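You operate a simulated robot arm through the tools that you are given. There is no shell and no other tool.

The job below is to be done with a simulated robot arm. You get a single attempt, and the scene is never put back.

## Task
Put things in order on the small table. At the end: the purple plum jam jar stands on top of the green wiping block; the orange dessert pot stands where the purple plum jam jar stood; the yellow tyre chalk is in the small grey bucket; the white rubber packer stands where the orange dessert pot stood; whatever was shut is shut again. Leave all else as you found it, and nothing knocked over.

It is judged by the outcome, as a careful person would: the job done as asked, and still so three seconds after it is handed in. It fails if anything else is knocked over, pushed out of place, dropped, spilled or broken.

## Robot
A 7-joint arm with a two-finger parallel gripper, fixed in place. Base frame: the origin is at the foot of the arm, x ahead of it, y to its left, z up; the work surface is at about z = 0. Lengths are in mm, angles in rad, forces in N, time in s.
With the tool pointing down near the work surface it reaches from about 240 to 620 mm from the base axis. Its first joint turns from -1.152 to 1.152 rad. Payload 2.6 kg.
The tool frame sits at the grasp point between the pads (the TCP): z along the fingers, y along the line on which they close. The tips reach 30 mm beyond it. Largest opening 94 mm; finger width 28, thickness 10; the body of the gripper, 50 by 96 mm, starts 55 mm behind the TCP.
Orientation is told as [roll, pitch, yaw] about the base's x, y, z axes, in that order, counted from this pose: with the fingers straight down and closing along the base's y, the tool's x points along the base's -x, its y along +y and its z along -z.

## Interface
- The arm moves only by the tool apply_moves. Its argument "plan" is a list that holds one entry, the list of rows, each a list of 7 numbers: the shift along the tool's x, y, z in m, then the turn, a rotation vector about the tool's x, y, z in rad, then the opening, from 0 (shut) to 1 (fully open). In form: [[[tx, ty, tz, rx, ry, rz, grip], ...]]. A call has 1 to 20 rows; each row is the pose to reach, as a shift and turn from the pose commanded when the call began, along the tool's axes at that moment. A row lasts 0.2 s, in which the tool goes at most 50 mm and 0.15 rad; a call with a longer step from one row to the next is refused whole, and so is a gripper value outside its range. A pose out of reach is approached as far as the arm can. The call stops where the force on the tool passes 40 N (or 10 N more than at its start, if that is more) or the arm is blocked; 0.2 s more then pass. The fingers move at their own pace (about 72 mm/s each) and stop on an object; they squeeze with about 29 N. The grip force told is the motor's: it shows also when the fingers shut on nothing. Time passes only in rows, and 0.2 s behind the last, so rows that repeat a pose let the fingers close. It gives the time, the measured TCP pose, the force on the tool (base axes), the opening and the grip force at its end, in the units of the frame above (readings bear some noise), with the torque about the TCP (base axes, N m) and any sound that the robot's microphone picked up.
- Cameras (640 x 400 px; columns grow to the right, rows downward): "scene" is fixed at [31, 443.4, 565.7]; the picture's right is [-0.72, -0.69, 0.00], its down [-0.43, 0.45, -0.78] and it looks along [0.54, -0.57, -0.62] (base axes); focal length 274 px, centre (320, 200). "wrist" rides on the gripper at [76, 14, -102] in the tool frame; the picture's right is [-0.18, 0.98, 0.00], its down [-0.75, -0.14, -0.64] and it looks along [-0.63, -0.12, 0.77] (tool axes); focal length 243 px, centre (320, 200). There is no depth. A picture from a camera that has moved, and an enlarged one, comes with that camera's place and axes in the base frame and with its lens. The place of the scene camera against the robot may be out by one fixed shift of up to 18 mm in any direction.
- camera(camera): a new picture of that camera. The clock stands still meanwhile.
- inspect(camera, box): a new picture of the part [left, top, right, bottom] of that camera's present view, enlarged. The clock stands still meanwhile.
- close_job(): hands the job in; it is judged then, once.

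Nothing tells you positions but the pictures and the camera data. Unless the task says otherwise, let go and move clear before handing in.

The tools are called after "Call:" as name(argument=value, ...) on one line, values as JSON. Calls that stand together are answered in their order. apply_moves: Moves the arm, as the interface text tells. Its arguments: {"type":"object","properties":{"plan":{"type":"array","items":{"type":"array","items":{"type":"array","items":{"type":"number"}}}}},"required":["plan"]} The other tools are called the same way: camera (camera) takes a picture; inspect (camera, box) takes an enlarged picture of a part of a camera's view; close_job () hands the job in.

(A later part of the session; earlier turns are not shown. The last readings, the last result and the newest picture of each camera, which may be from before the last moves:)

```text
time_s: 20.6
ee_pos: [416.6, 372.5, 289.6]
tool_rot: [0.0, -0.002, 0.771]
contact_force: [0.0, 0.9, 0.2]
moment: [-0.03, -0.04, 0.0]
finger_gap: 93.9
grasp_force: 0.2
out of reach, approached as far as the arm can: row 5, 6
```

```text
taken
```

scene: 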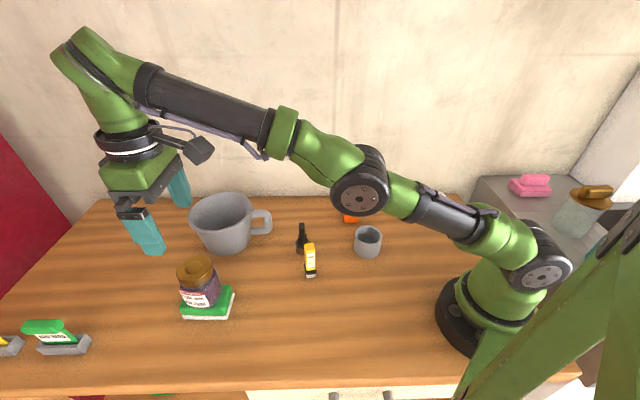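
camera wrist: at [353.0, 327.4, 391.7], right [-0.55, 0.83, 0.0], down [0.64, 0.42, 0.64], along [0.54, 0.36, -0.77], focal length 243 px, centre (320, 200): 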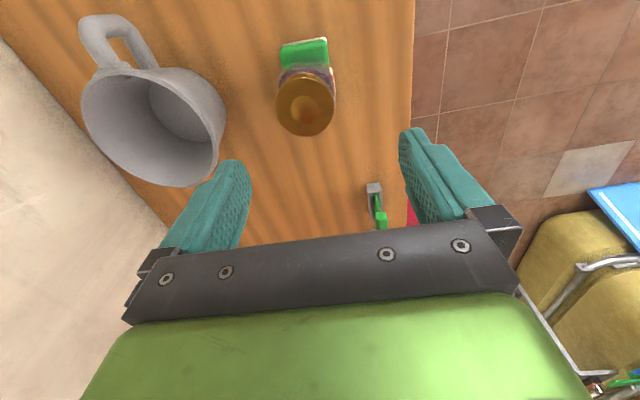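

The jar stands on the block. Now I'll measure the bucket from here and check the jar and block close up.

Call:
inspect(camera="wrist", box=[60, 0, 240, 200])

Call:
inspect(camera="wrist", box=[250, 20, 360, 150])

Call:
inspect(camera="scene", box=[150, 180, 290, 330])

```text
2.00 times, centred on (150, 100) of wrist
camera zoom: at [353.0, 327.4, 391.7], right [-0.55, 0.83, 0.0], down [0.64, 0.42, 0.64], along [0.54, 0.36, -0.77], focal length 485 px, centre (660, 400)
```

zoom: 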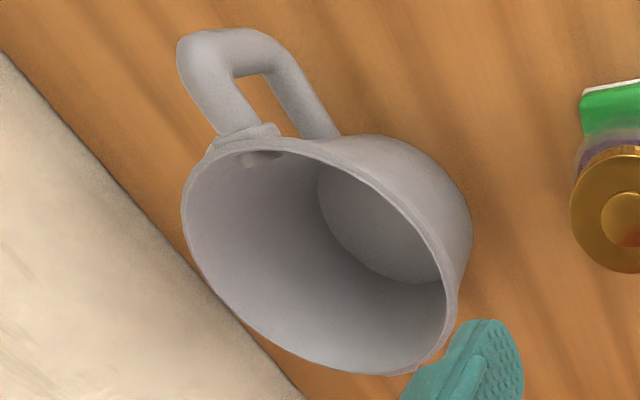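

```text
3.08 times, centred on (305, 85) of wrist
camera zoom: at [353.0, 327.4, 391.7], right [-0.55, 0.83, 0.0], down [0.64, 0.42, 0.64], along [0.54, 0.36, -0.77], focal length 746 px, centre (366, 554)
```

zoom: 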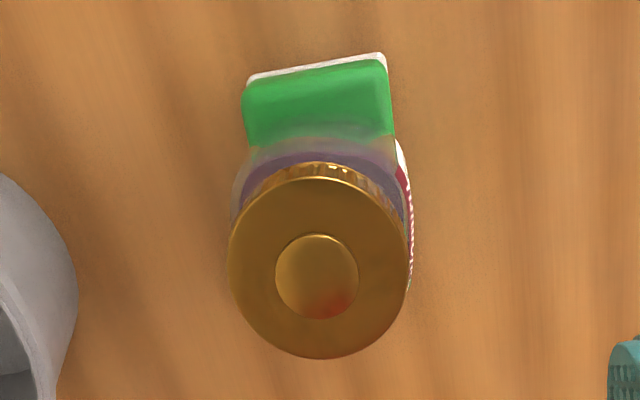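

```text
2.67 times, centred on (220, 255) of scene
camera zoom: at [31.0, 443.4, 565.7], right [-0.72, -0.69, 0.0], down [-0.43, 0.45, -0.78], along [0.54, -0.57, -0.62], focal length 730 px, centre (587, 53)
```

zoom: 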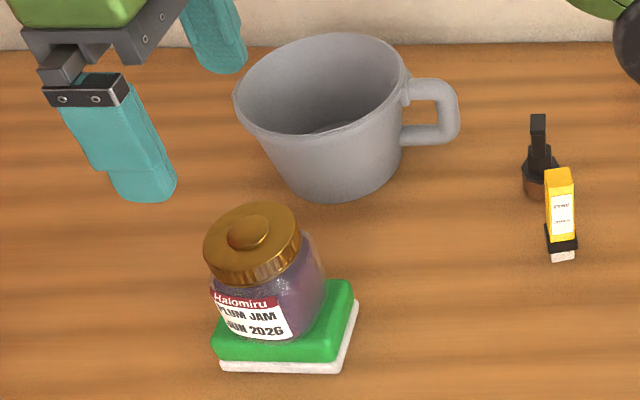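

The jar is well centred on the block. The bucket's centre comes out near (577, 221), its rim at about z = 110 and its near wall within reach. Next I'll look at the chalk.

Call:
apply_moves(plan=[[[0.034, -0.014, 0.0, 0, 0, 0, 1], [0.068, -0.028, 0.0, 0, 0, 0, 1], [0.103, -0.042, 0.005, 0, 0, 0, 1], [0.137, -0.056, 0.01, 0, 0, 0, 1], [0.171, -0.07, 0.02, 0, 0, 0, 1], [0.205, -0.085, 0.03, 0, 0, 0, 1], [0.24, -0.099, 0.035, 0, 0, 0, 1], [0.274, -0.113, 0.04, 0, 0, 0, 1], [0.274, -0.113, 0.04, 0, 0, 0, 1], [0.274, -0.113, 0.04, 0, 0, 0, 1]]])

Call:
camera(camera="wrist")

Call:
camera(camera="scene")

```text
time_s: 22.8
ee_pos: [298.4, 99.6, 250.4]
tool_rot: [0.001, -0.001, 0.77]
contact_force: [-1.2, -0.7, 0.3]
moment: [-0.03, 0.0, 0.01]
finger_gap: 94.2
grasp_force: 0.0
```

```text
taken
camera wrist: at [235.1, 55.9, 353.0], right [-0.55, 0.83, 0.0], down [0.64, 0.42, 0.64], along [0.54, 0.35, -0.77], focal length 243 px, centre (320, 200)
```

wrist: 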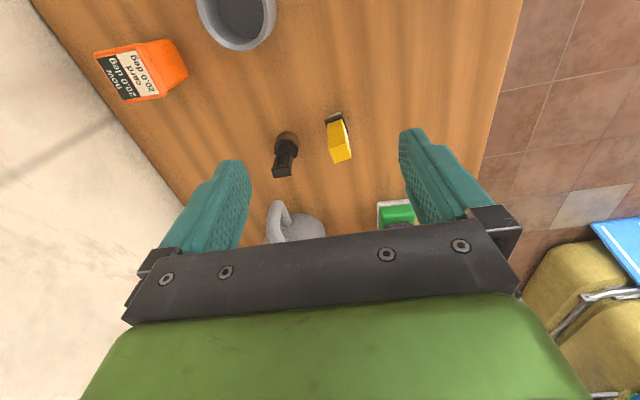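

```text
taken
```

scene: 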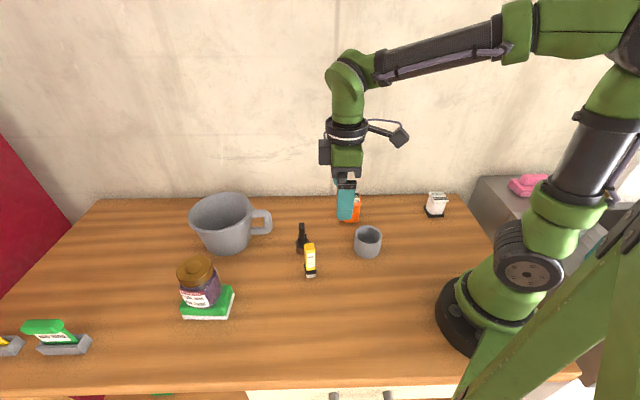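

The chalk stands upright with the black-handled tool next to it. I'll zoom in on it.

Call:
inspect(camera="wrist", box=[260, 95, 370, 185])

Call:
inspect(camera="wrist", box=[80, 0, 290, 120])

Call:
inspect(camera="scene", box=[285, 215, 335, 285])

```text
4.44 times, centred on (315, 140) of wrist
camera zoom: at [235.1, 55.9, 353.0], right [-0.55, 0.83, 0.0], down [0.64, 0.42, 0.64], along [0.54, 0.35, -0.77], focal length 1078 px, centre (342, 467)
```

zoom: 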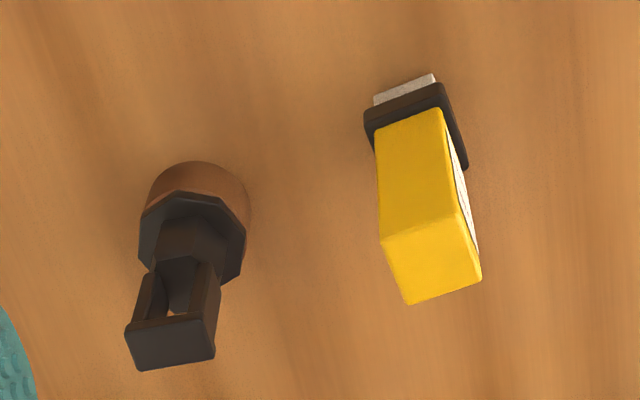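

```text
3.05 times, centred on (185, 60) of wrist
camera zoom: at [235.1, 55.9, 353.0], right [-0.55, 0.83, 0.0], down [0.64, 0.42, 0.64], along [0.54, 0.35, -0.77], focal length 739 px, centre (731, 627)
```

zoom: 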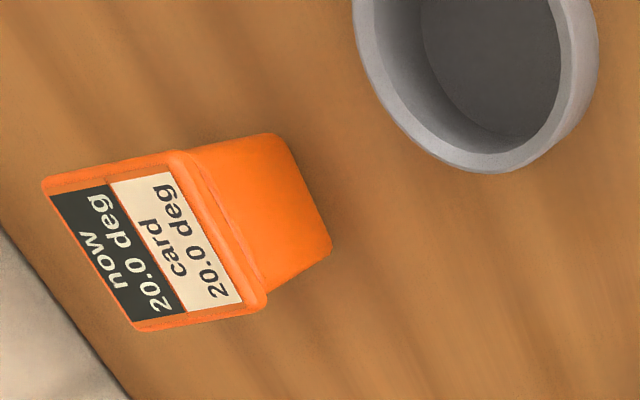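

```text
5.71 times, centred on (310, 250) of scene
camera zoom: at [31.0, 443.4, 565.7], right [-0.72, -0.69, 0.0], down [-0.43, 0.45, -0.78], along [0.54, -0.57, -0.62], focal length 1564 px, centre (377, -86)
```

zoom: 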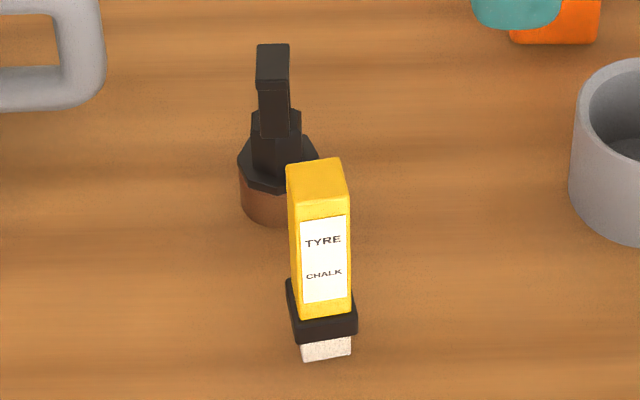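

The chalk is about 21 mm square and 98 mm tall, centred near (338, 152) and turned about 11° from the table axes. The black tool is close, so I'll approach with the fingers only half open.

Call:
apply_moves(plan=[[[-0.016, 0.0025, 0.01, 0, 0, -0.05, 0.55], [-0.032, 0.005, 0.025, 0, 0, -0.1, 0.55], [-0.049, 0.008, 0.045, 0, 0, -0.15, 0.55], [-0.0653, 0.0103, 0.065, 0, 0, -0.195, 0.55], [-0.0653, 0.0103, 0.08, 0, 0, -0.195, 0.55], [-0.0653, 0.0103, 0.08, 0, 0, -0.195, 0.55]]])

Call:
camera(camera="wrist")

Call:
inspect(camera="scene", box=[260, 170, 380, 290])

```text
time_s: 24.2
ee_pos: [340.0, 153.3, 168.3]
tool_rot: [0.001, 0.0, 0.967]
contact_force: [-0.7, -1.5, 0.7]
moment: [-0.03, 0.01, 0.01]
finger_gap: 51.5
grasp_force: 0.1
```

```text
taken
camera wrist: at [284.5, 96.3, 270.9], right [-0.7, 0.71, 0.0], down [0.54, 0.54, 0.64], along [0.46, 0.45, -0.77], focal length 243 px, centre (320, 200)
```

wrist: 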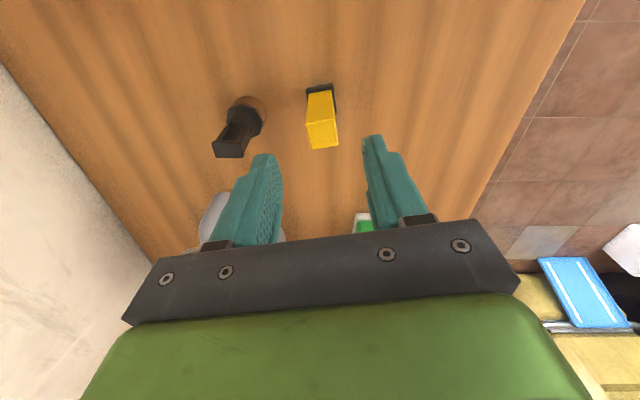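

```text
3.33 times, centred on (320, 230) of scene
camera zoom: at [31.0, 443.4, 565.7], right [-0.72, -0.69, 0.0], down [-0.43, 0.45, -0.78], along [0.54, -0.57, -0.62], focal length 912 px, centre (320, 100)
```

zoom: 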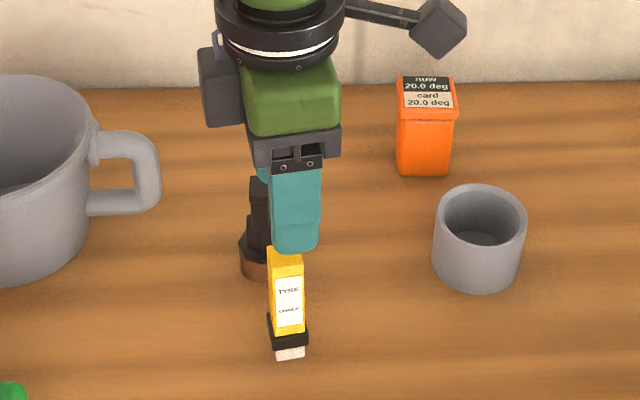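

The gripper is over the chalk. I'll zoom in to fix its centre before going down.

Call:
inspect(camera="wrist", box=[280, 70, 360, 160])

```text
4.44 times, centred on (320, 115) of wrist
camera zoom: at [284.5, 96.3, 270.9], right [-0.7, 0.71, 0.0], down [0.54, 0.54, 0.64], along [0.46, 0.45, -0.77], focal length 1078 px, centre (320, 578)
```

zoom: 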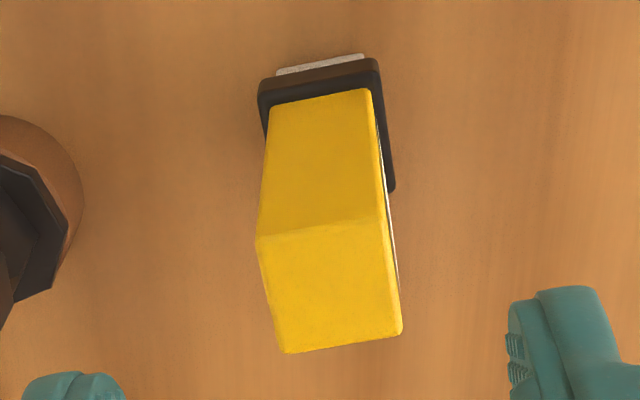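

The chalk's faces line up with the fingers and it is within 2 mm of centre. I'll go down now.

Call:
apply_moves(plan=[[[-0.002, 0.0015, 0.025, 0, 0, 0, 0.55], [-0.002, 0.0015, 0.045, 0, 0, 0, 0.55], [-0.002, 0.0015, 0.06, 0, 0, 0, 0.55], [-0.002, 0.0015, 0.075, 0, 0, 0, 0.55], [-0.002, 0.0015, 0.088, 0, 0, 0, 0.55], [-0.002, 0.0015, 0.098, 0, 0, 0, 0.55], [-0.002, 0.0015, 0.098, 0, 0, 0, 0.55]]])

Call:
camera(camera="wrist")

Call:
inspect(camera="scene", box=[260, 170, 380, 290])

```text
time_s: 25.8
ee_pos: [338.8, 155.2, 70.8]
tool_rot: [-0.001, 0.0, 0.966]
contact_force: [0.1, 0.2, 0.1]
moment: [-0.01, -0.02, 0.01]
finger_gap: 51.7
grasp_force: 0.0
```

```text
taken
camera wrist: at [284.5, 98.3, 172.8], right [-0.7, 0.71, 0.0], down [0.54, 0.54, 0.64], along [0.46, 0.45, -0.77], focal length 243 px, centre (320, 200)
```

wrist: 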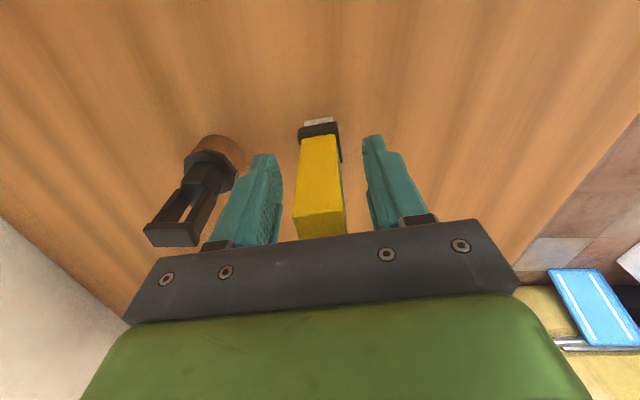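

```text
3.33 times, centred on (320, 230) of scene
camera zoom: at [31.0, 443.4, 565.7], right [-0.72, -0.69, 0.0], down [-0.43, 0.45, -0.78], along [0.54, -0.57, -0.62], focal length 912 px, centre (320, 100)
```

zoom: 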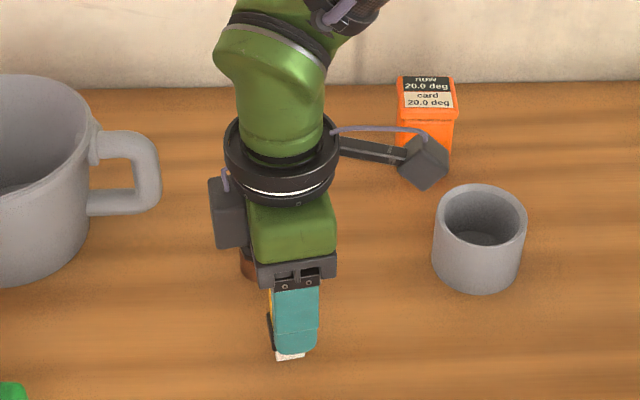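

The chalk sits between the fingers and the black tool is clear. Now I'll close.

Call:
apply_moves(plan=[[[0, 0, 0, 0, 0, 0, 0.4], [0, 0, 0, 0, 0, 0, 0.3], [0, 0, 0, 0, 0, 0, 0.2], [0, 0, 0, 0, 0, 0, 0.1], [0, 0, 0, 0, 0, 0, 0], [0, 0, 0, 0, 0, 0, 0]]])

Call:
inspect(camera="wrist", box=[240, 90, 400, 250])

```text
time_s: 27.2
ee_pos: [339.5, 155.5, 71.2]
tool_rot: [-0.001, 0.0, 0.967]
contact_force: [-0.1, 0.3, -0.1]
moment: [0.01, 0.0, 0.03]
finger_gap: 25.0
grasp_force: 29.0
```

```text
2.50 times, centred on (320, 170) of wrist
camera zoom: at [284.6, 98.3, 172.9], right [-0.7, 0.71, 0.0], down [0.54, 0.54, 0.64], along [0.46, 0.45, -0.77], focal length 606 px, centre (320, 275)
```

zoom: 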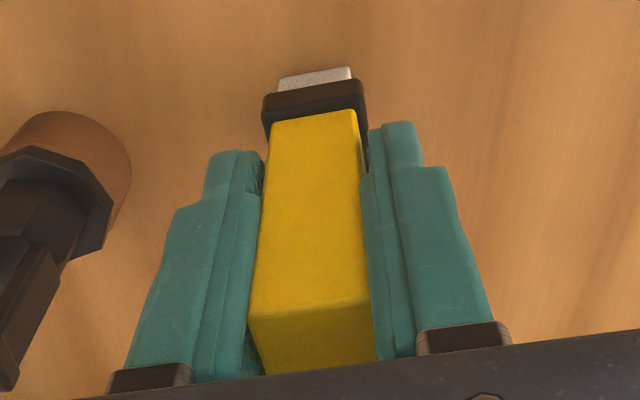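

The chalk is gripped. I'll lift it a little and check for slip.

Call:
apply_moves(plan=[[[0, 0, -0.005, 0, 0, 0, 0], [0, 0, -0.015, 0, 0, 0, 0], [0, 0, -0.025, 0, 0, 0, 0], [0, 0, -0.03, 0, 0, 0, 0], [0, 0, -0.03, 0, 0, 0, 0]]])

Call:
inspect(camera="wrist", box=[240, 90, 400, 250])

Call:
inspect(camera="scene", box=[260, 170, 380, 290])

```text
time_s: 28.4
ee_pos: [340.2, 154.7, 100.4]
tool_rot: [0.0, 0.0, 0.968]
contact_force: [-0.1, -0.1, -1.0]
moment: [0.01, -0.03, -0.01]
finger_gap: 25.2
grasp_force: 28.8
```

```text
2.50 times, centred on (320, 170) of wrist
camera zoom: at [285.5, 98.5, 202.7], right [-0.7, 0.71, 0.0], down [0.54, 0.54, 0.64], along [0.46, 0.45, -0.77], focal length 606 px, centre (320, 275)
```

zoom: 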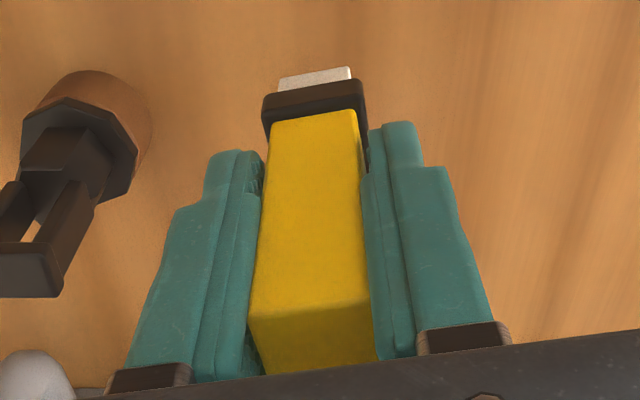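

```text
3.33 times, centred on (320, 230) of scene
camera zoom: at [31.0, 443.4, 565.7], right [-0.72, -0.69, 0.0], down [-0.43, 0.45, -0.78], along [0.54, -0.57, -0.62], focal length 912 px, centre (320, 100)
```

zoom: 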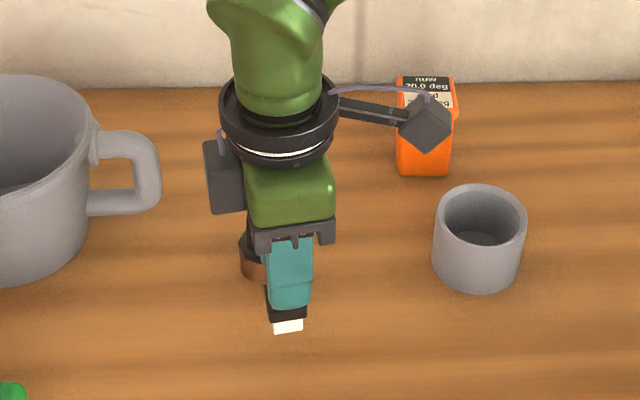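

No slip. I'll lift the chalk well above rim height and move partway to the bucket while turning the tool toward it, then measure the bucket again.

Call:
apply_moves(plan=[[[0, 0, -0.02, 0, 0, 0, 0], [0, 0, -0.05, 0, 0, 0, 0], [0, 0, -0.08, 0, 0, 0, 0], [0, 0, -0.105, 0, 0, 0, 0], [0, 0, -0.118, 0, 0, 0, 0], [-0.014, -0.012, -0.118, 0, 0, 0.08, 0], [-0.034, -0.029, -0.118, 0, 0, 0.2, 0], [-0.054, -0.046, -0.118, 0, 0, 0.32, 0], [-0.074, -0.063, -0.118, 0, 0, 0.44, 0], [-0.093, -0.079, -0.118, 0, 0, 0.54, 0], [-0.1027, -0.087, -0.118, 0, 0, 0.596, 0], [-0.1027, -0.087, -0.118, 0, 0, 0.596, 0], [-0.1027, -0.087, -0.118, 0, 0, 0.596, 0]]])

Call:
camera(camera="wrist")

Call:
camera(camera="scene")

```text
time_s: 31.2
ee_pos: [469.1, 192.0, 219.1]
tool_rot: [-0.001, 0.0, 0.371]
contact_force: [0.0, -0.2, -0.4]
moment: [-0.03, 0.02, 0.03]
finger_gap: 25.1
grasp_force: 28.8
```

```text
taken
camera wrist: at [393.5, 175.7, 321.4], right [-0.18, 0.98, 0.0], down [0.75, 0.14, 0.64], along [0.63, 0.12, -0.77], focal length 243 px, centre (320, 200)
```

wrist: 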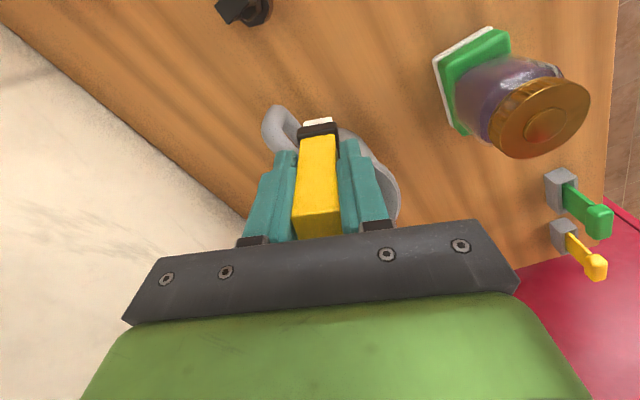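

```text
taken
```

scene: 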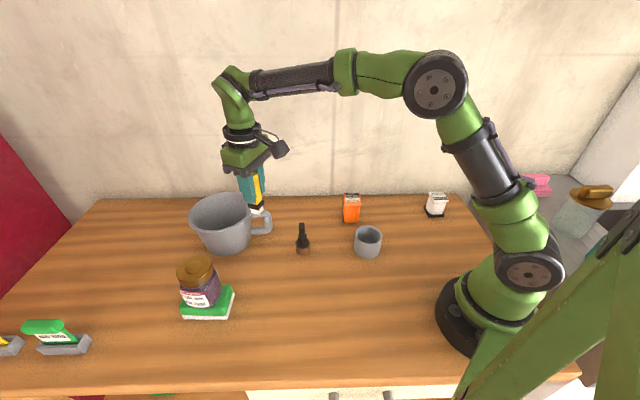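

The chalk is steady and the bucket lies just ahead. I'll zoom in from the scene camera to see the relation, using the chalk tip as a reference point.

Call:
inspect(camera="scene", box=[180, 140, 290, 260])

Call:
inspect(camera="wrist", box=[240, 90, 420, 240])

```text
3.33 times, centred on (235, 200) of scene
camera zoom: at [31.0, 443.4, 565.7], right [-0.72, -0.69, 0.0], down [-0.43, 0.45, -0.78], along [0.54, -0.57, -0.62], focal length 912 px, centre (603, 200)
```

zoom: 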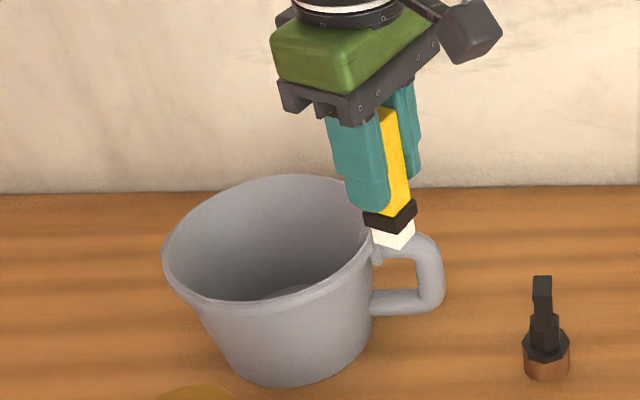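

```text
2.67 times, centred on (330, 165) of wrist
camera zoom: at [393.5, 175.7, 321.4], right [-0.18, 0.98, 0.0], down [0.75, 0.14, 0.64], along [0.63, 0.12, -0.77], focal length 647 px, centre (293, 293)
```

zoom: 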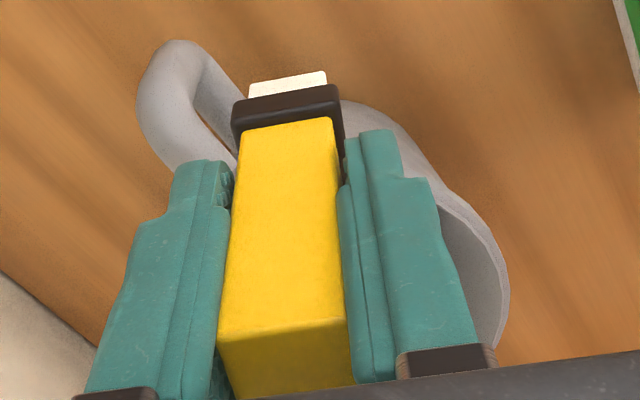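

By combining both views, the bucket's centre is near (574, 228) with a rim radius of about 76 and rim height of about 115. I'll bring the chalk over its near half at a safe height.

Call:
apply_moves(plan=[[[-0.015, -0.001, 0, 0, 0, 0, 0], [-0.032, -0.002, 0, 0, 0, 0, 0], [-0.05, -0.003, 0, 0, 0, 0, 0], [-0.067, -0.004, 0, 0, 0, 0, 0], [-0.078, -0.0046, 0, 0, 0, 0, 0], [-0.078, -0.0046, 0, 0, 0, 0, 0], [-0.078, -0.0046, 0, 0, 0, 0, 0]]])

Call:
camera(camera="wrist")

Call:
inspect(camera="scene", box=[160, 120, 290, 260])

```text
time_s: 32.8
ee_pos: [543.0, 215.1, 217.8]
tool_rot: [0.0, 0.0, 0.369]
contact_force: [-0.2, 0.4, -0.8]
moment: [-0.01, 0.01, 0.02]
finger_gap: 24.7
grasp_force: 29.3
```

```text
taken
camera wrist: at [467.3, 199.4, 320.0], right [-0.18, 0.98, 0.0], down [0.75, 0.14, 0.64], along [0.63, 0.12, -0.77], focal length 243 px, centre (320, 200)
```

wrist: 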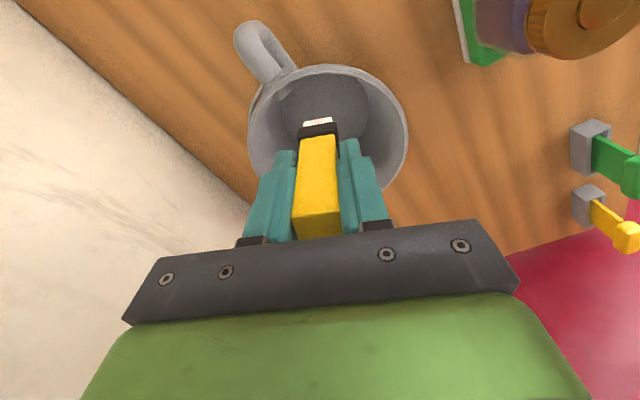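

```text
2.86 times, centred on (225, 190) of scene
camera zoom: at [31.0, 443.4, 565.7], right [-0.72, -0.69, 0.0], down [-0.43, 0.45, -0.78], along [0.54, -0.57, -0.62], focal length 782 px, centre (591, 229)
```

zoom: 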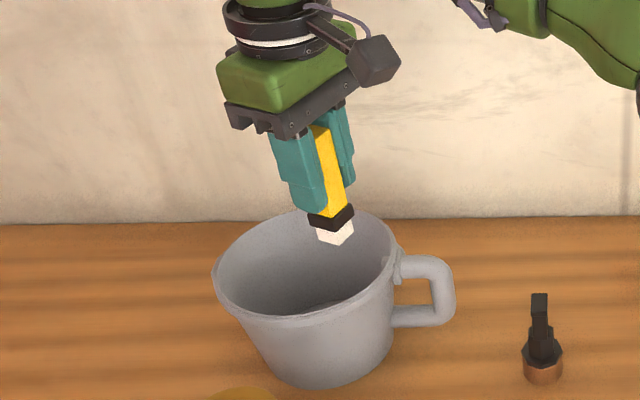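

I have a clear view down into the bucket now. I'll zoom in to place the chalk against the rim and floor.

Call:
inspect(camera="wrist", box=[220, 10, 430, 200])

```text
2.11 times, centred on (325, 105) of wrist
camera zoom: at [467.3, 199.4, 320.0], right [-0.18, 0.98, 0.0], down [0.75, 0.14, 0.64], along [0.63, 0.12, -0.77], focal length 511 px, centre (310, 400)
```

zoom: 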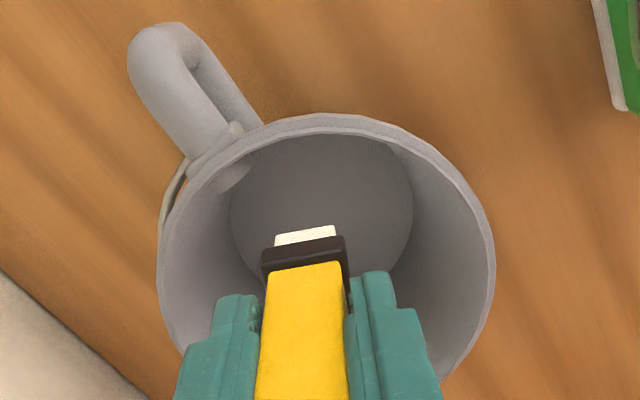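

The chalk hangs inside the rim circle, about 35 mm from its centre, with room on every side. I'll lower it into the bucket, easing a little toward the middle.

Call:
apply_moves(plan=[[[-0.002, 0, 0.02, 0, 0, 0, 0], [-0.004, 0, 0.04, 0, 0, 0, 0], [-0.006, 0, 0.06, 0, 0, 0, 0], [-0.008, 0, 0.08, 0, 0, 0, 0], [-0.008, 0, 0.098, 0, 0, 0, 0], [-0.008, 0, 0.112, 0, 0, 0, 0], [-0.008, 0, 0.12, 0, 0, 0, 0], [-0.008, 0, 0.12, 0, 0, 0, 0]]])

Call:
camera(camera="wrist")

Call:
inspect(camera="scene", box=[160, 120, 290, 260])

```text
time_s: 34.6
ee_pos: [551.8, 217.2, 98.5]
tool_rot: [0.0, 0.0, 0.369]
contact_force: [0.1, 0.1, -1.1]
moment: [0.01, 0.0, -0.02]
finger_gap: 24.7
grasp_force: 29.4
```

```text
taken
camera wrist: at [475.3, 200.9, 200.0], right [-0.18, 0.98, 0.0], down [0.75, 0.14, 0.64], along [0.63, 0.12, -0.77], focal length 243 px, centre (320, 200)
```

wrist: 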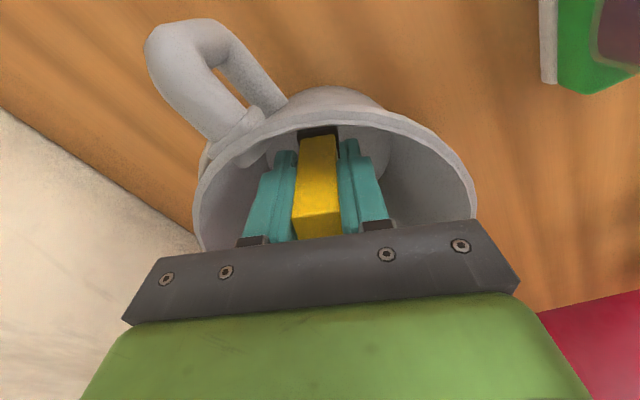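

```text
2.86 times, centred on (225, 190) of scene
camera zoom: at [31.0, 443.4, 565.7], right [-0.72, -0.69, 0.0], down [-0.43, 0.45, -0.78], along [0.54, -0.57, -0.62], focal length 782 px, centre (591, 229)
```

zoom: 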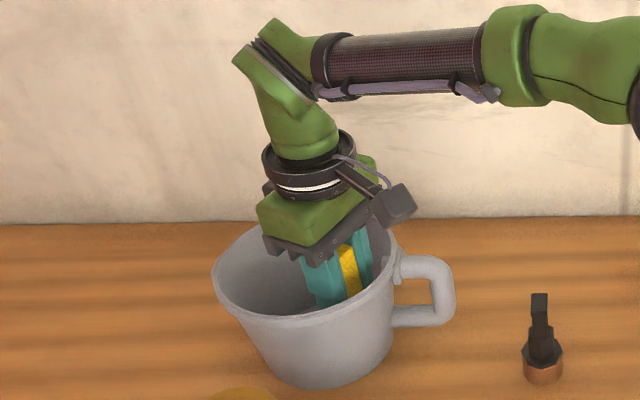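

It is inside with the palm still above the rim. I'll continue down carefully toward the floor.

Call:
apply_moves(plan=[[[0, 0, 0.006, 0, 0, 0, 0], [0, 0, 0.011, 0, 0, 0, 0], [0, 0, 0.014, 0, 0, 0, 0], [0, 0, 0.014, 0, 0, 0, 0]]])

```text
time_s: 35.6
ee_pos: [551.6, 217.5, 83.6]
tool_rot: [0.0, 0.0, 0.37]
contact_force: [0.2, -0.2, -0.7]
moment: [0.01, 0.03, 0.02]
finger_gap: 24.8
grasp_force: 28.6
```

Call:
apply_moves(plan=[[[0, 0, 0.002, 0, 0, 0, 0], [0, 0, 0.004, 0, 0, 0, 0], [0, 0, 0.004, 0, 0, 0, 0]]])

```text
time_s: 36.4
ee_pos: [551.5, 217.9, 80.5]
tool_rot: [-0.001, 0.001, 0.369]
contact_force: [0.9, -0.5, -0.6]
moment: [-0.01, 0.03, -0.01]
finger_gap: 24.9
grasp_force: 29.2
```

There is still no contact, and the chalk's foot should be about 9 mm above table level. I'll keep going in small steps.

Call:
apply_moves(plan=[[[0, 0, 0.0015, 0, 0, 0, 0], [0, 0, 0.003, 0, 0, 0, 0], [0, 0, 0.003, 0, 0, 0, 0]]])

```text
time_s: 37.2
ee_pos: [550.3, 217.4, 77.6]
tool_rot: [0.0, 0.0, 0.37]
contact_force: [0.8, -0.7, -1.3]
moment: [0.0, 0.03, 0.01]
finger_gap: 25.0
grasp_force: 28.6
```

Call:
apply_moves(plan=[[[0, 0, 0.001, 0, 0, 0, 0], [0, 0, 0.002, 0, 0, 0, 0], [0, 0, 0.002, 0, 0, 0, 0]]])

Call:
inspect(camera="scene", box=[160, 160, 290, 260])

```text
time_s: 38.0
ee_pos: [551.4, 217.8, 74.2]
tool_rot: [0.0, 0.0, 0.37]
contact_force: [-0.4, 0.4, -1.2]
moment: [-0.02, 0.0, 0.01]
finger_gap: 24.9
grasp_force: 28.9
```

```text
4.00 times, centred on (225, 210) of scene
camera zoom: at [31.0, 443.4, 565.7], right [-0.72, -0.69, 0.0], down [-0.43, 0.45, -0.78], along [0.54, -0.57, -0.62], focal length 1095 px, centre (700, 160)
```

zoom: 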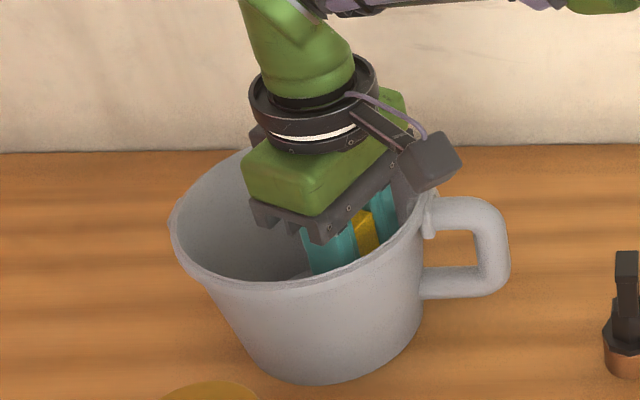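

Call:
apply_moves(plan=[[[0, 0, 0.001, 0, 0, 0, 0], [0, 0, 0.0015, 0, 0, 0, 0], [0, 0, 0.0015, 0, 0, 0, 0]]])

Call:
inspect(camera="wrist", box=[180, 60, 500, 260])

```text
time_s: 38.8
ee_pos: [551.7, 217.1, 74.4]
tool_rot: [0.0, -0.002, 0.37]
contact_force: [-3.0, -0.2, 7.5]
moment: [-0.04, 0.17, 0.01]
finger_gap: 24.9
grasp_force: 28.8
```

```text
2.00 times, centred on (340, 160) of wrist
camera zoom: at [475.2, 201.0, 176.7], right [-0.18, 0.98, 0.0], down [0.75, 0.14, 0.64], along [0.63, 0.12, -0.77], focal length 485 px, centre (280, 280)
```

zoom: 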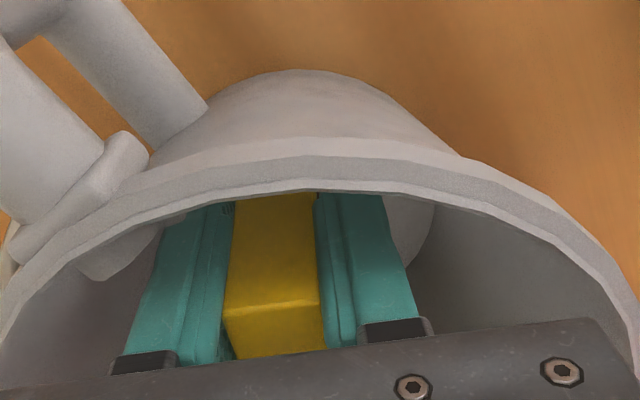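

The chalk's foot has touched the bucket floor. I'll open the fingers just enough to release it.

Call:
apply_moves(plan=[[[0, 0, -0.0005, 0, 0, 0, 0.27], [0, 0, -0.0005, 0, 0, 0, 0.31], [0, 0, -0.0005, 0, 0, 0, 0.36], [0, 0, -0.0005, 0, 0, 0, 0.42], [0, 0, -0.0005, 0, 0, 0, 0.42]]])

Call:
inspect(camera="wrist", box=[180, 60, 500, 260])

```text
time_s: 40.0
ee_pos: [550.7, 216.1, 74.1]
tool_rot: [0.0, -0.001, 0.371]
contact_force: [0.0, -0.2, -0.7]
moment: [0.01, -0.01, -0.02]
finger_gap: 39.5
grasp_force: 0.0
```

```text
2.00 times, centred on (340, 160) of wrist
camera zoom: at [474.6, 200.6, 176.6], right [-0.18, 0.98, 0.0], down [0.75, 0.14, 0.64], along [0.63, 0.12, -0.77], focal length 485 px, centre (280, 280)
```

zoom: 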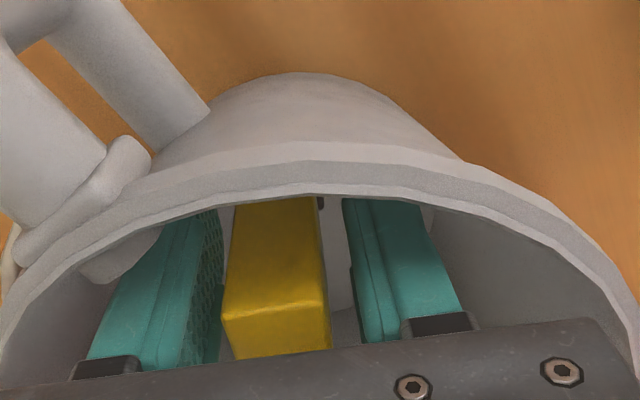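

The chalk is free and standing. I'll recentre slightly and lift straight out, backing toward the robot once above the rim.

Call:
apply_moves(plan=[[[0, -0.002, 0, 0, 0, 0, 0.42], [0, -0.002, -0.012, 0, 0, 0, 0.42], [0, -0.002, -0.03, 0, 0, 0, 0.42], [0, -0.002, -0.055, 0, 0, 0, 0.42], [0, -0.002, -0.085, 0, 0, 0, 0.42], [0.004, -0.002, -0.1, 0, 0, 0, 0.42], [0.015, -0.002, -0.125, 0, 0, 0, 0.42], [0.03, -0.002, -0.145, 0, 0, 0, 0.42], [0.04, -0.002, -0.155, 0, 0, 0, 0.42], [0.04, -0.002, -0.155, 0, 0, 0, 0.42]]])

Call:
camera(camera="wrist")

Call:
inspect(camera="scene", box=[160, 140, 330, 280])

```text
time_s: 42.2
ee_pos: [513.4, 201.3, 229.9]
tool_rot: [0.002, 0.001, 0.369]
contact_force: [0.0, -0.1, -0.1]
moment: [-0.01, 0.0, 0.03]
finger_gap: 39.3
grasp_force: 0.0
```

```text
taken
camera wrist: at [437.6, 184.4, 332.0], right [-0.18, 0.98, 0.0], down [0.75, 0.14, 0.64], along [0.63, 0.12, -0.77], focal length 243 px, centre (320, 200)
```

wrist: 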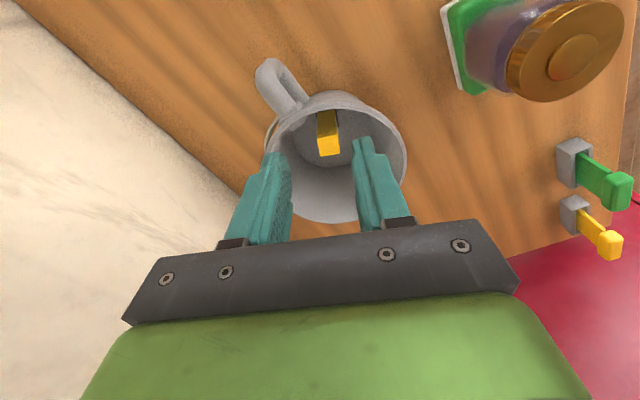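

```text
2.86 times, centred on (245, 210) of scene
camera zoom: at [31.0, 443.4, 565.7], right [-0.72, -0.69, 0.0], down [-0.43, 0.45, -0.78], along [0.54, -0.57, -0.62], focal length 782 px, centre (534, 171)
```

zoom: 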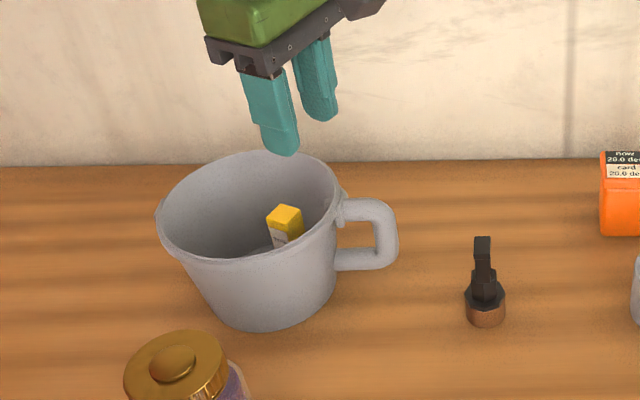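

The chalk is standing inside the bucket and nothing else was disturbed. Next I go to the orange pot, turning the tool to line up with its faces.

Call:
apply_moves(plan=[[[0.02, -0.02, 0, 0, 0, -0.04, 0.6], [0.045, -0.043, 0, 0, 0, -0.08, 0.8], [0.072, -0.07, 0, 0, 0, -0.12, 1], [0.1, -0.097, 0, 0, 0, -0.17, 1], [0.128, -0.124, 0, 0, 0, -0.21, 1], [0.156, -0.151, 0, 0, 0, -0.26, 1], [0.184, -0.178, 0.003, 0, 0, -0.31, 1], [0.21, -0.203, 0.006, 0, 0, -0.36, 1], [0.232, -0.225, 0.01, 0, 0, -0.4, 1], [0.2459, -0.2384, 0.01, 0, 0, -0.411, 1], [0.2459, -0.2384, 0.01, 0, 0, -0.411, 1]]])

Call:
camera(camera="wrist")

Call:
camera(camera="scene")

```text
time_s: 44.6
ee_pos: [369.9, -110.6, 220.6]
tool_rot: [0.001, 0.001, 0.783]
contact_force: [0.9, -0.3, 0.0]
moment: [0.01, 0.0, 0.03]
finger_gap: 94.1
grasp_force: 0.1
```

```text
taken
camera wrist: at [306.6, -156.7, 322.5], right [-0.56, 0.83, 0.0], down [0.63, 0.43, 0.64], along [0.53, 0.36, -0.77], focal length 243 px, centre (320, 200)
```

wrist: 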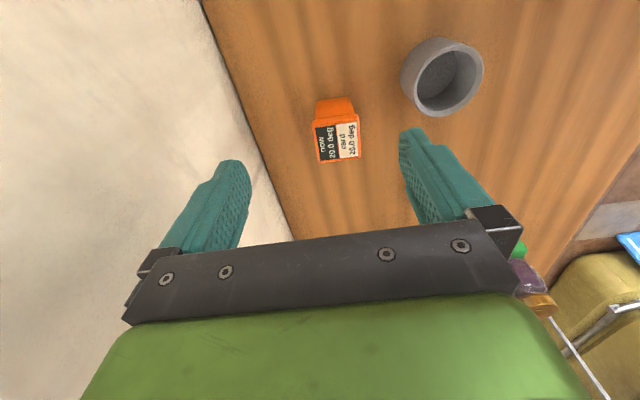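

```text
taken
```

scene: 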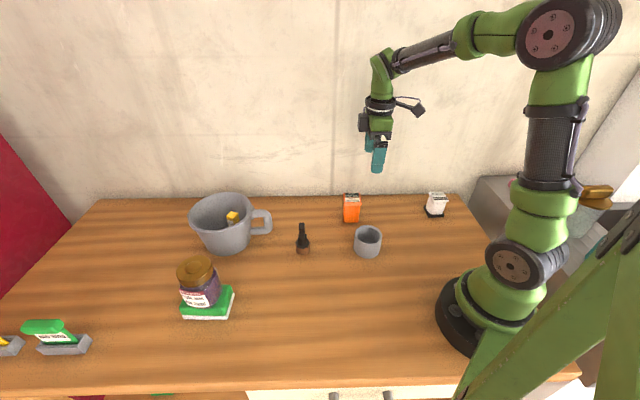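

The pot is in clear view ahead of the wrist camera. I'll zoom in to measure it, and look at it from the scene camera for its side profile.

Call:
inspect(camera="wrist", box=[290, 80, 390, 180])

Call:
inspect(camera="scene", box=[325, 180, 385, 230])

Call:
inspect(camera="scene", box=[410, 180, 470, 230])

```text
4.00 times, centred on (340, 130) of wrist
camera zoom: at [306.6, -156.7, 322.5], right [-0.56, 0.83, 0.0], down [0.63, 0.43, 0.64], along [0.53, 0.36, -0.77], focal length 970 px, centre (240, 480)
```

zoom: 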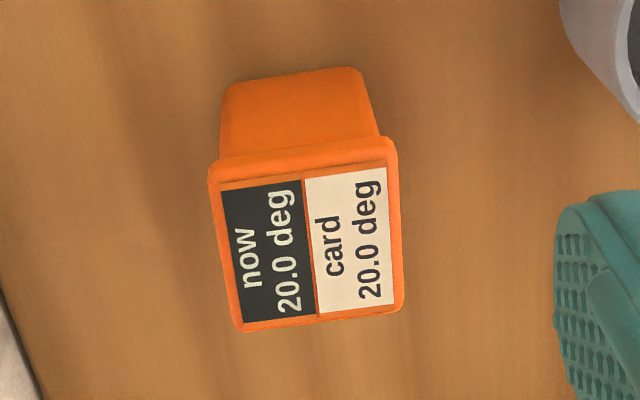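

```text
8.00 times, centred on (355, 205) of scene
camera zoom: at [31.0, 443.4, 565.7], right [-0.72, -0.69, 0.0], down [-0.43, 0.45, -0.78], along [0.54, -0.57, -0.62], focal length 2189 px, centre (40, 160)
```

zoom: 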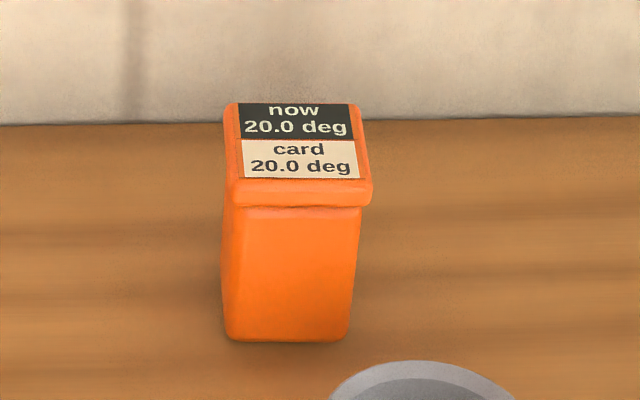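

```text
8.00 times, centred on (440, 205) of scene
camera zoom: at [31.0, 443.4, 565.7], right [-0.72, -0.69, 0.0], down [-0.43, 0.45, -0.78], along [0.54, -0.57, -0.62], focal length 2189 px, centre (-640, 160)
```

zoom: 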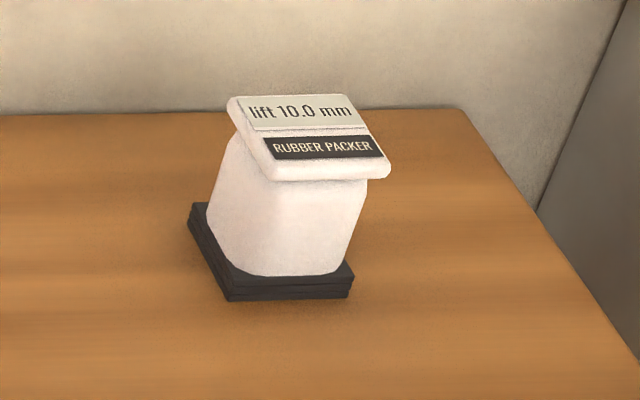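

The pot is about 47 mm square at its lid and 77 mm tall, centred near (394, −71) and aligned with the fingers. I'll move over it and come down partway to check.

Call:
apply_moves(plan=[[[-0.015, 0.004, 0.005, 0, 0, 0, 1], [-0.03, 0.008, 0.02, 0, 0, 0, 1], [-0.045, 0.0116, 0.04, 0, 0, 0, 1], [-0.045, 0.0116, 0.065, 0, 0, 0, 1], [-0.045, 0.0116, 0.08, 0, 0, 0, 1], [-0.045, 0.0116, 0.08, 0, 0, 0, 1]]])

Call:
camera(camera="wrist")

Call:
inspect(camera="scene", box=[320, 130, 420, 240])

```text
time_s: 46.0
ee_pos: [394.3, -70.0, 137.8]
tool_rot: [0.0, 0.0, 0.78]
contact_force: [0.6, -0.2, 0.1]
moment: [-0.02, 0.04, -0.04]
finger_gap: 93.8
grasp_force: 0.1
```

```text
taken
camera wrist: at [330.8, -115.0, 241.0], right [-0.56, 0.83, 0.0], down [0.64, 0.43, 0.64], along [0.53, 0.36, -0.77], focal length 243 px, centre (320, 200)
```

wrist: 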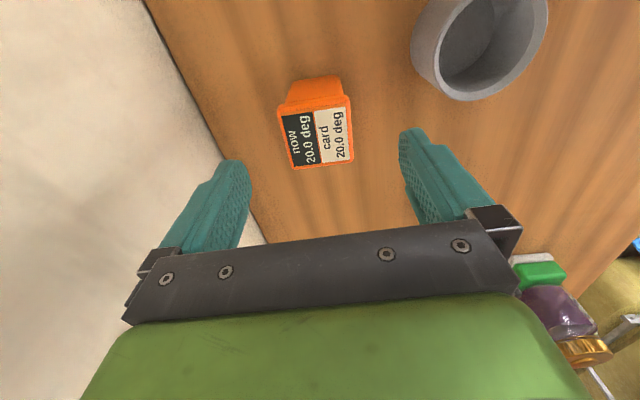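

```text
3.64 times, centred on (370, 185) of scene
camera zoom: at [31.0, 443.4, 565.7], right [-0.72, -0.69, 0.0], down [-0.43, 0.45, -0.78], along [0.54, -0.57, -0.62], focal length 995 px, centre (138, 254)
```

zoom: 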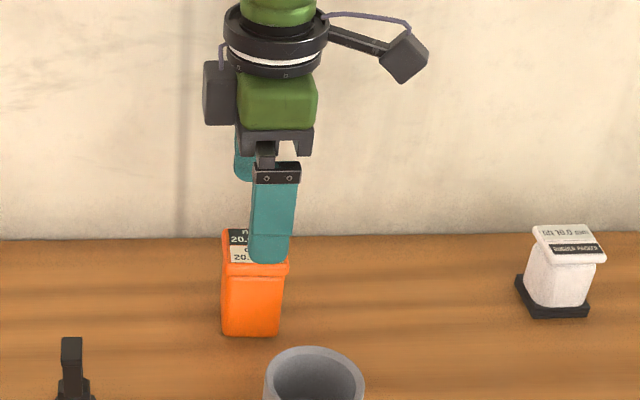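

Call:
inspect(camera="wrist", box=[260, 60, 380, 180])

```text
3.33 times, centred on (320, 120) of wrist
camera zoom: at [330.8, -115.0, 241.0], right [-0.56, 0.83, 0.0], down [0.64, 0.43, 0.64], along [0.53, 0.36, -0.77], focal length 809 px, centre (320, 467)
```

zoom: 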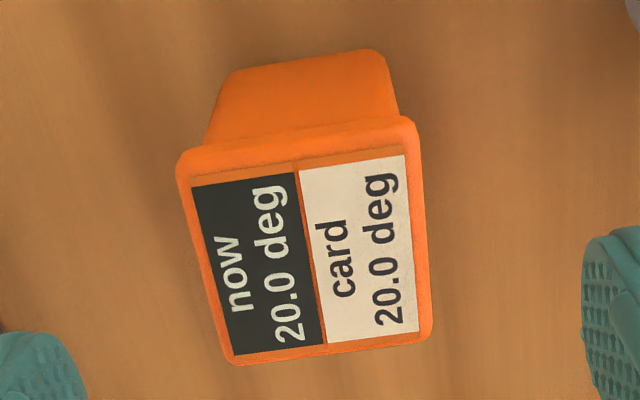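

The pot is centred within about 1 mm. I'll descend to the lid level and close.

Call:
apply_moves(plan=[[[0.001, -0.001, 0.02, 0, 0, 0, 1], [0.001, -0.001, 0.04, 0, 0, 0, 1], [0.001, -0.001, 0.056, 0, 0, 0, 1], [0.001, -0.001, 0.068, 0, 0, 0, 1], [0.001, -0.001, 0.072, 0, 0, 0, 1], [0.001, -0.001, 0.072, 0, 0, 0, 1]]])

Call:
camera(camera="wrist")

Call:
inspect(camera="scene", box=[320, 130, 420, 240])

```text
time_s: 47.4
ee_pos: [395.4, -70.4, 67.6]
tool_rot: [0.001, 0.0, 0.779]
contact_force: [0.1, 0.5, 0.1]
moment: [-0.02, -0.02, 0.02]
finger_gap: 94.0
grasp_force: 0.1
```

```text
taken
camera wrist: at [331.4, -117.5, 170.1], right [-0.56, 0.83, 0.0], down [0.63, 0.43, 0.64], along [0.53, 0.36, -0.77], focal length 243 px, centre (320, 200)
```

wrist: 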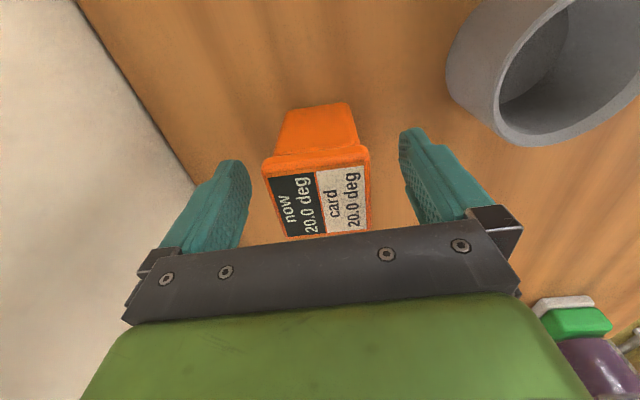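

```text
3.64 times, centred on (370, 185) of scene
camera zoom: at [31.0, 443.4, 565.7], right [-0.72, -0.69, 0.0], down [-0.43, 0.45, -0.78], along [0.54, -0.57, -0.62], focal length 995 px, centre (138, 254)
```

zoom: 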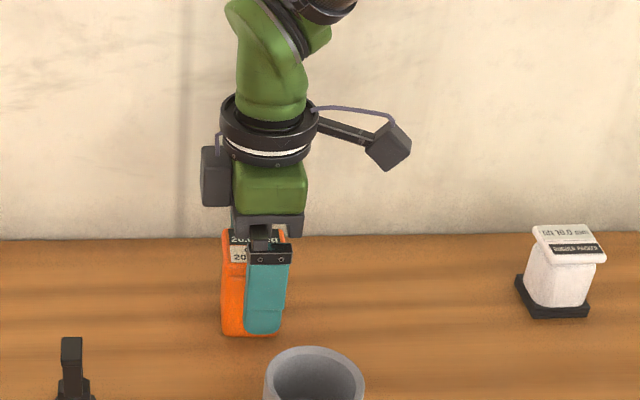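

Call:
apply_moves(plan=[[[0, 0, 0, 0, 0, 0, 0.8], [0, 0, 0, 0, 0, 0, 0.65], [0, 0, 0, 0, 0, 0, 0.55], [0, 0, 0, 0, 0, 0, 0.45], [0, 0, 0, 0, 0, 0, 0.3], [0, 0, 0, 0, 0, 0, 0.3]]])

Call:
inspect(camera="wrist", box=[220, 90, 420, 250])

```text
time_s: 48.8
ee_pos: [395.8, -71.0, 67.8]
tool_rot: [-0.001, 0.0, 0.782]
contact_force: [-0.3, -0.4, 0.4]
moment: [-0.01, 0.01, -0.01]
finger_gap: 54.2
grasp_force: 29.4
```

```text
2.50 times, centred on (320, 170) of wrist
camera zoom: at [331.5, -117.4, 170.3], right [-0.56, 0.83, 0.0], down [0.63, 0.43, 0.64], along [0.53, 0.36, -0.77], focal length 606 px, centre (320, 275)
```

zoom: 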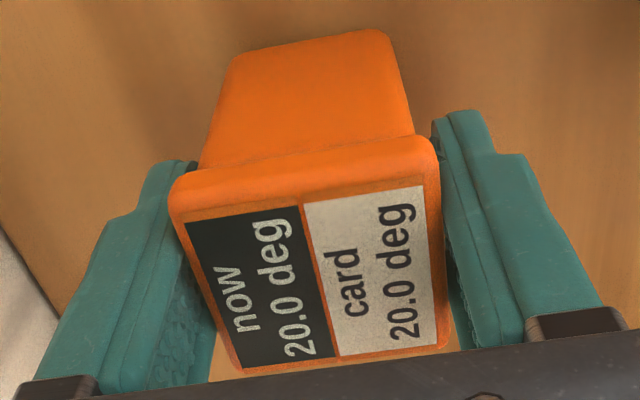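

Gripped. I'll lift a little, slowly, to see whether the pot holds.

Call:
apply_moves(plan=[[[0, 0, -0.003, 0, 0, 0, 0.3], [0, 0, -0.007, 0, 0, 0, 0.3], [0, 0, -0.012, 0, 0, 0, 0.3], [0, 0, -0.015, 0, 0, 0, 0.3], [0, 0, -0.015, 0, 0, 0, 0.3]]])

Call:
inspect(camera="wrist", box=[220, 90, 420, 250])

Call:
inspect(camera="scene", box=[320, 150, 400, 240])

```text
time_s: 50.0
ee_pos: [396.2, -70.4, 82.0]
tool_rot: [-0.001, 0.0, 0.781]
contact_force: [0.2, -1.0, -1.5]
moment: [0.02, -0.05, 0.02]
finger_gap: 54.1
grasp_force: 28.5
```

```text
2.50 times, centred on (320, 170) of wrist
camera zoom: at [331.2, -116.7, 185.2], right [-0.56, 0.83, 0.0], down [0.63, 0.43, 0.64], along [0.53, 0.36, -0.77], focal length 606 px, centre (320, 275)
```

zoom: 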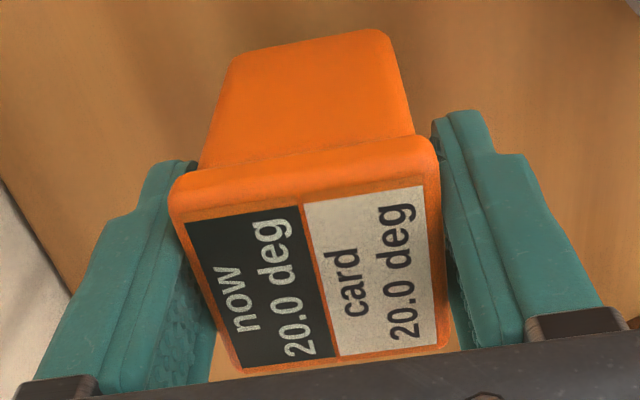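

```text
4.44 times, centred on (360, 195) of scene
camera zoom: at [31.0, 443.4, 565.7], right [-0.72, -0.69, 0.0], down [-0.43, 0.45, -0.78], along [0.54, -0.57, -0.62], focal length 1216 px, centre (142, 222)
```

zoom: 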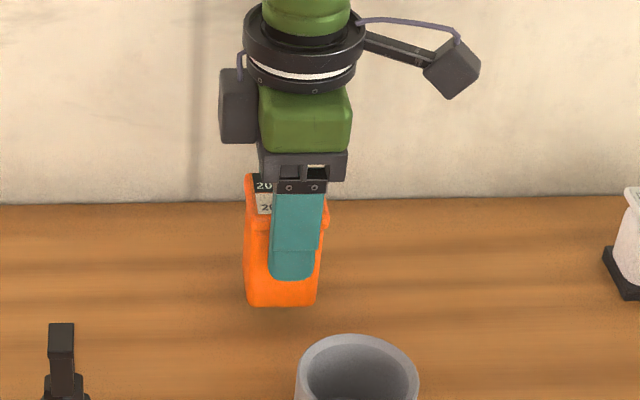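

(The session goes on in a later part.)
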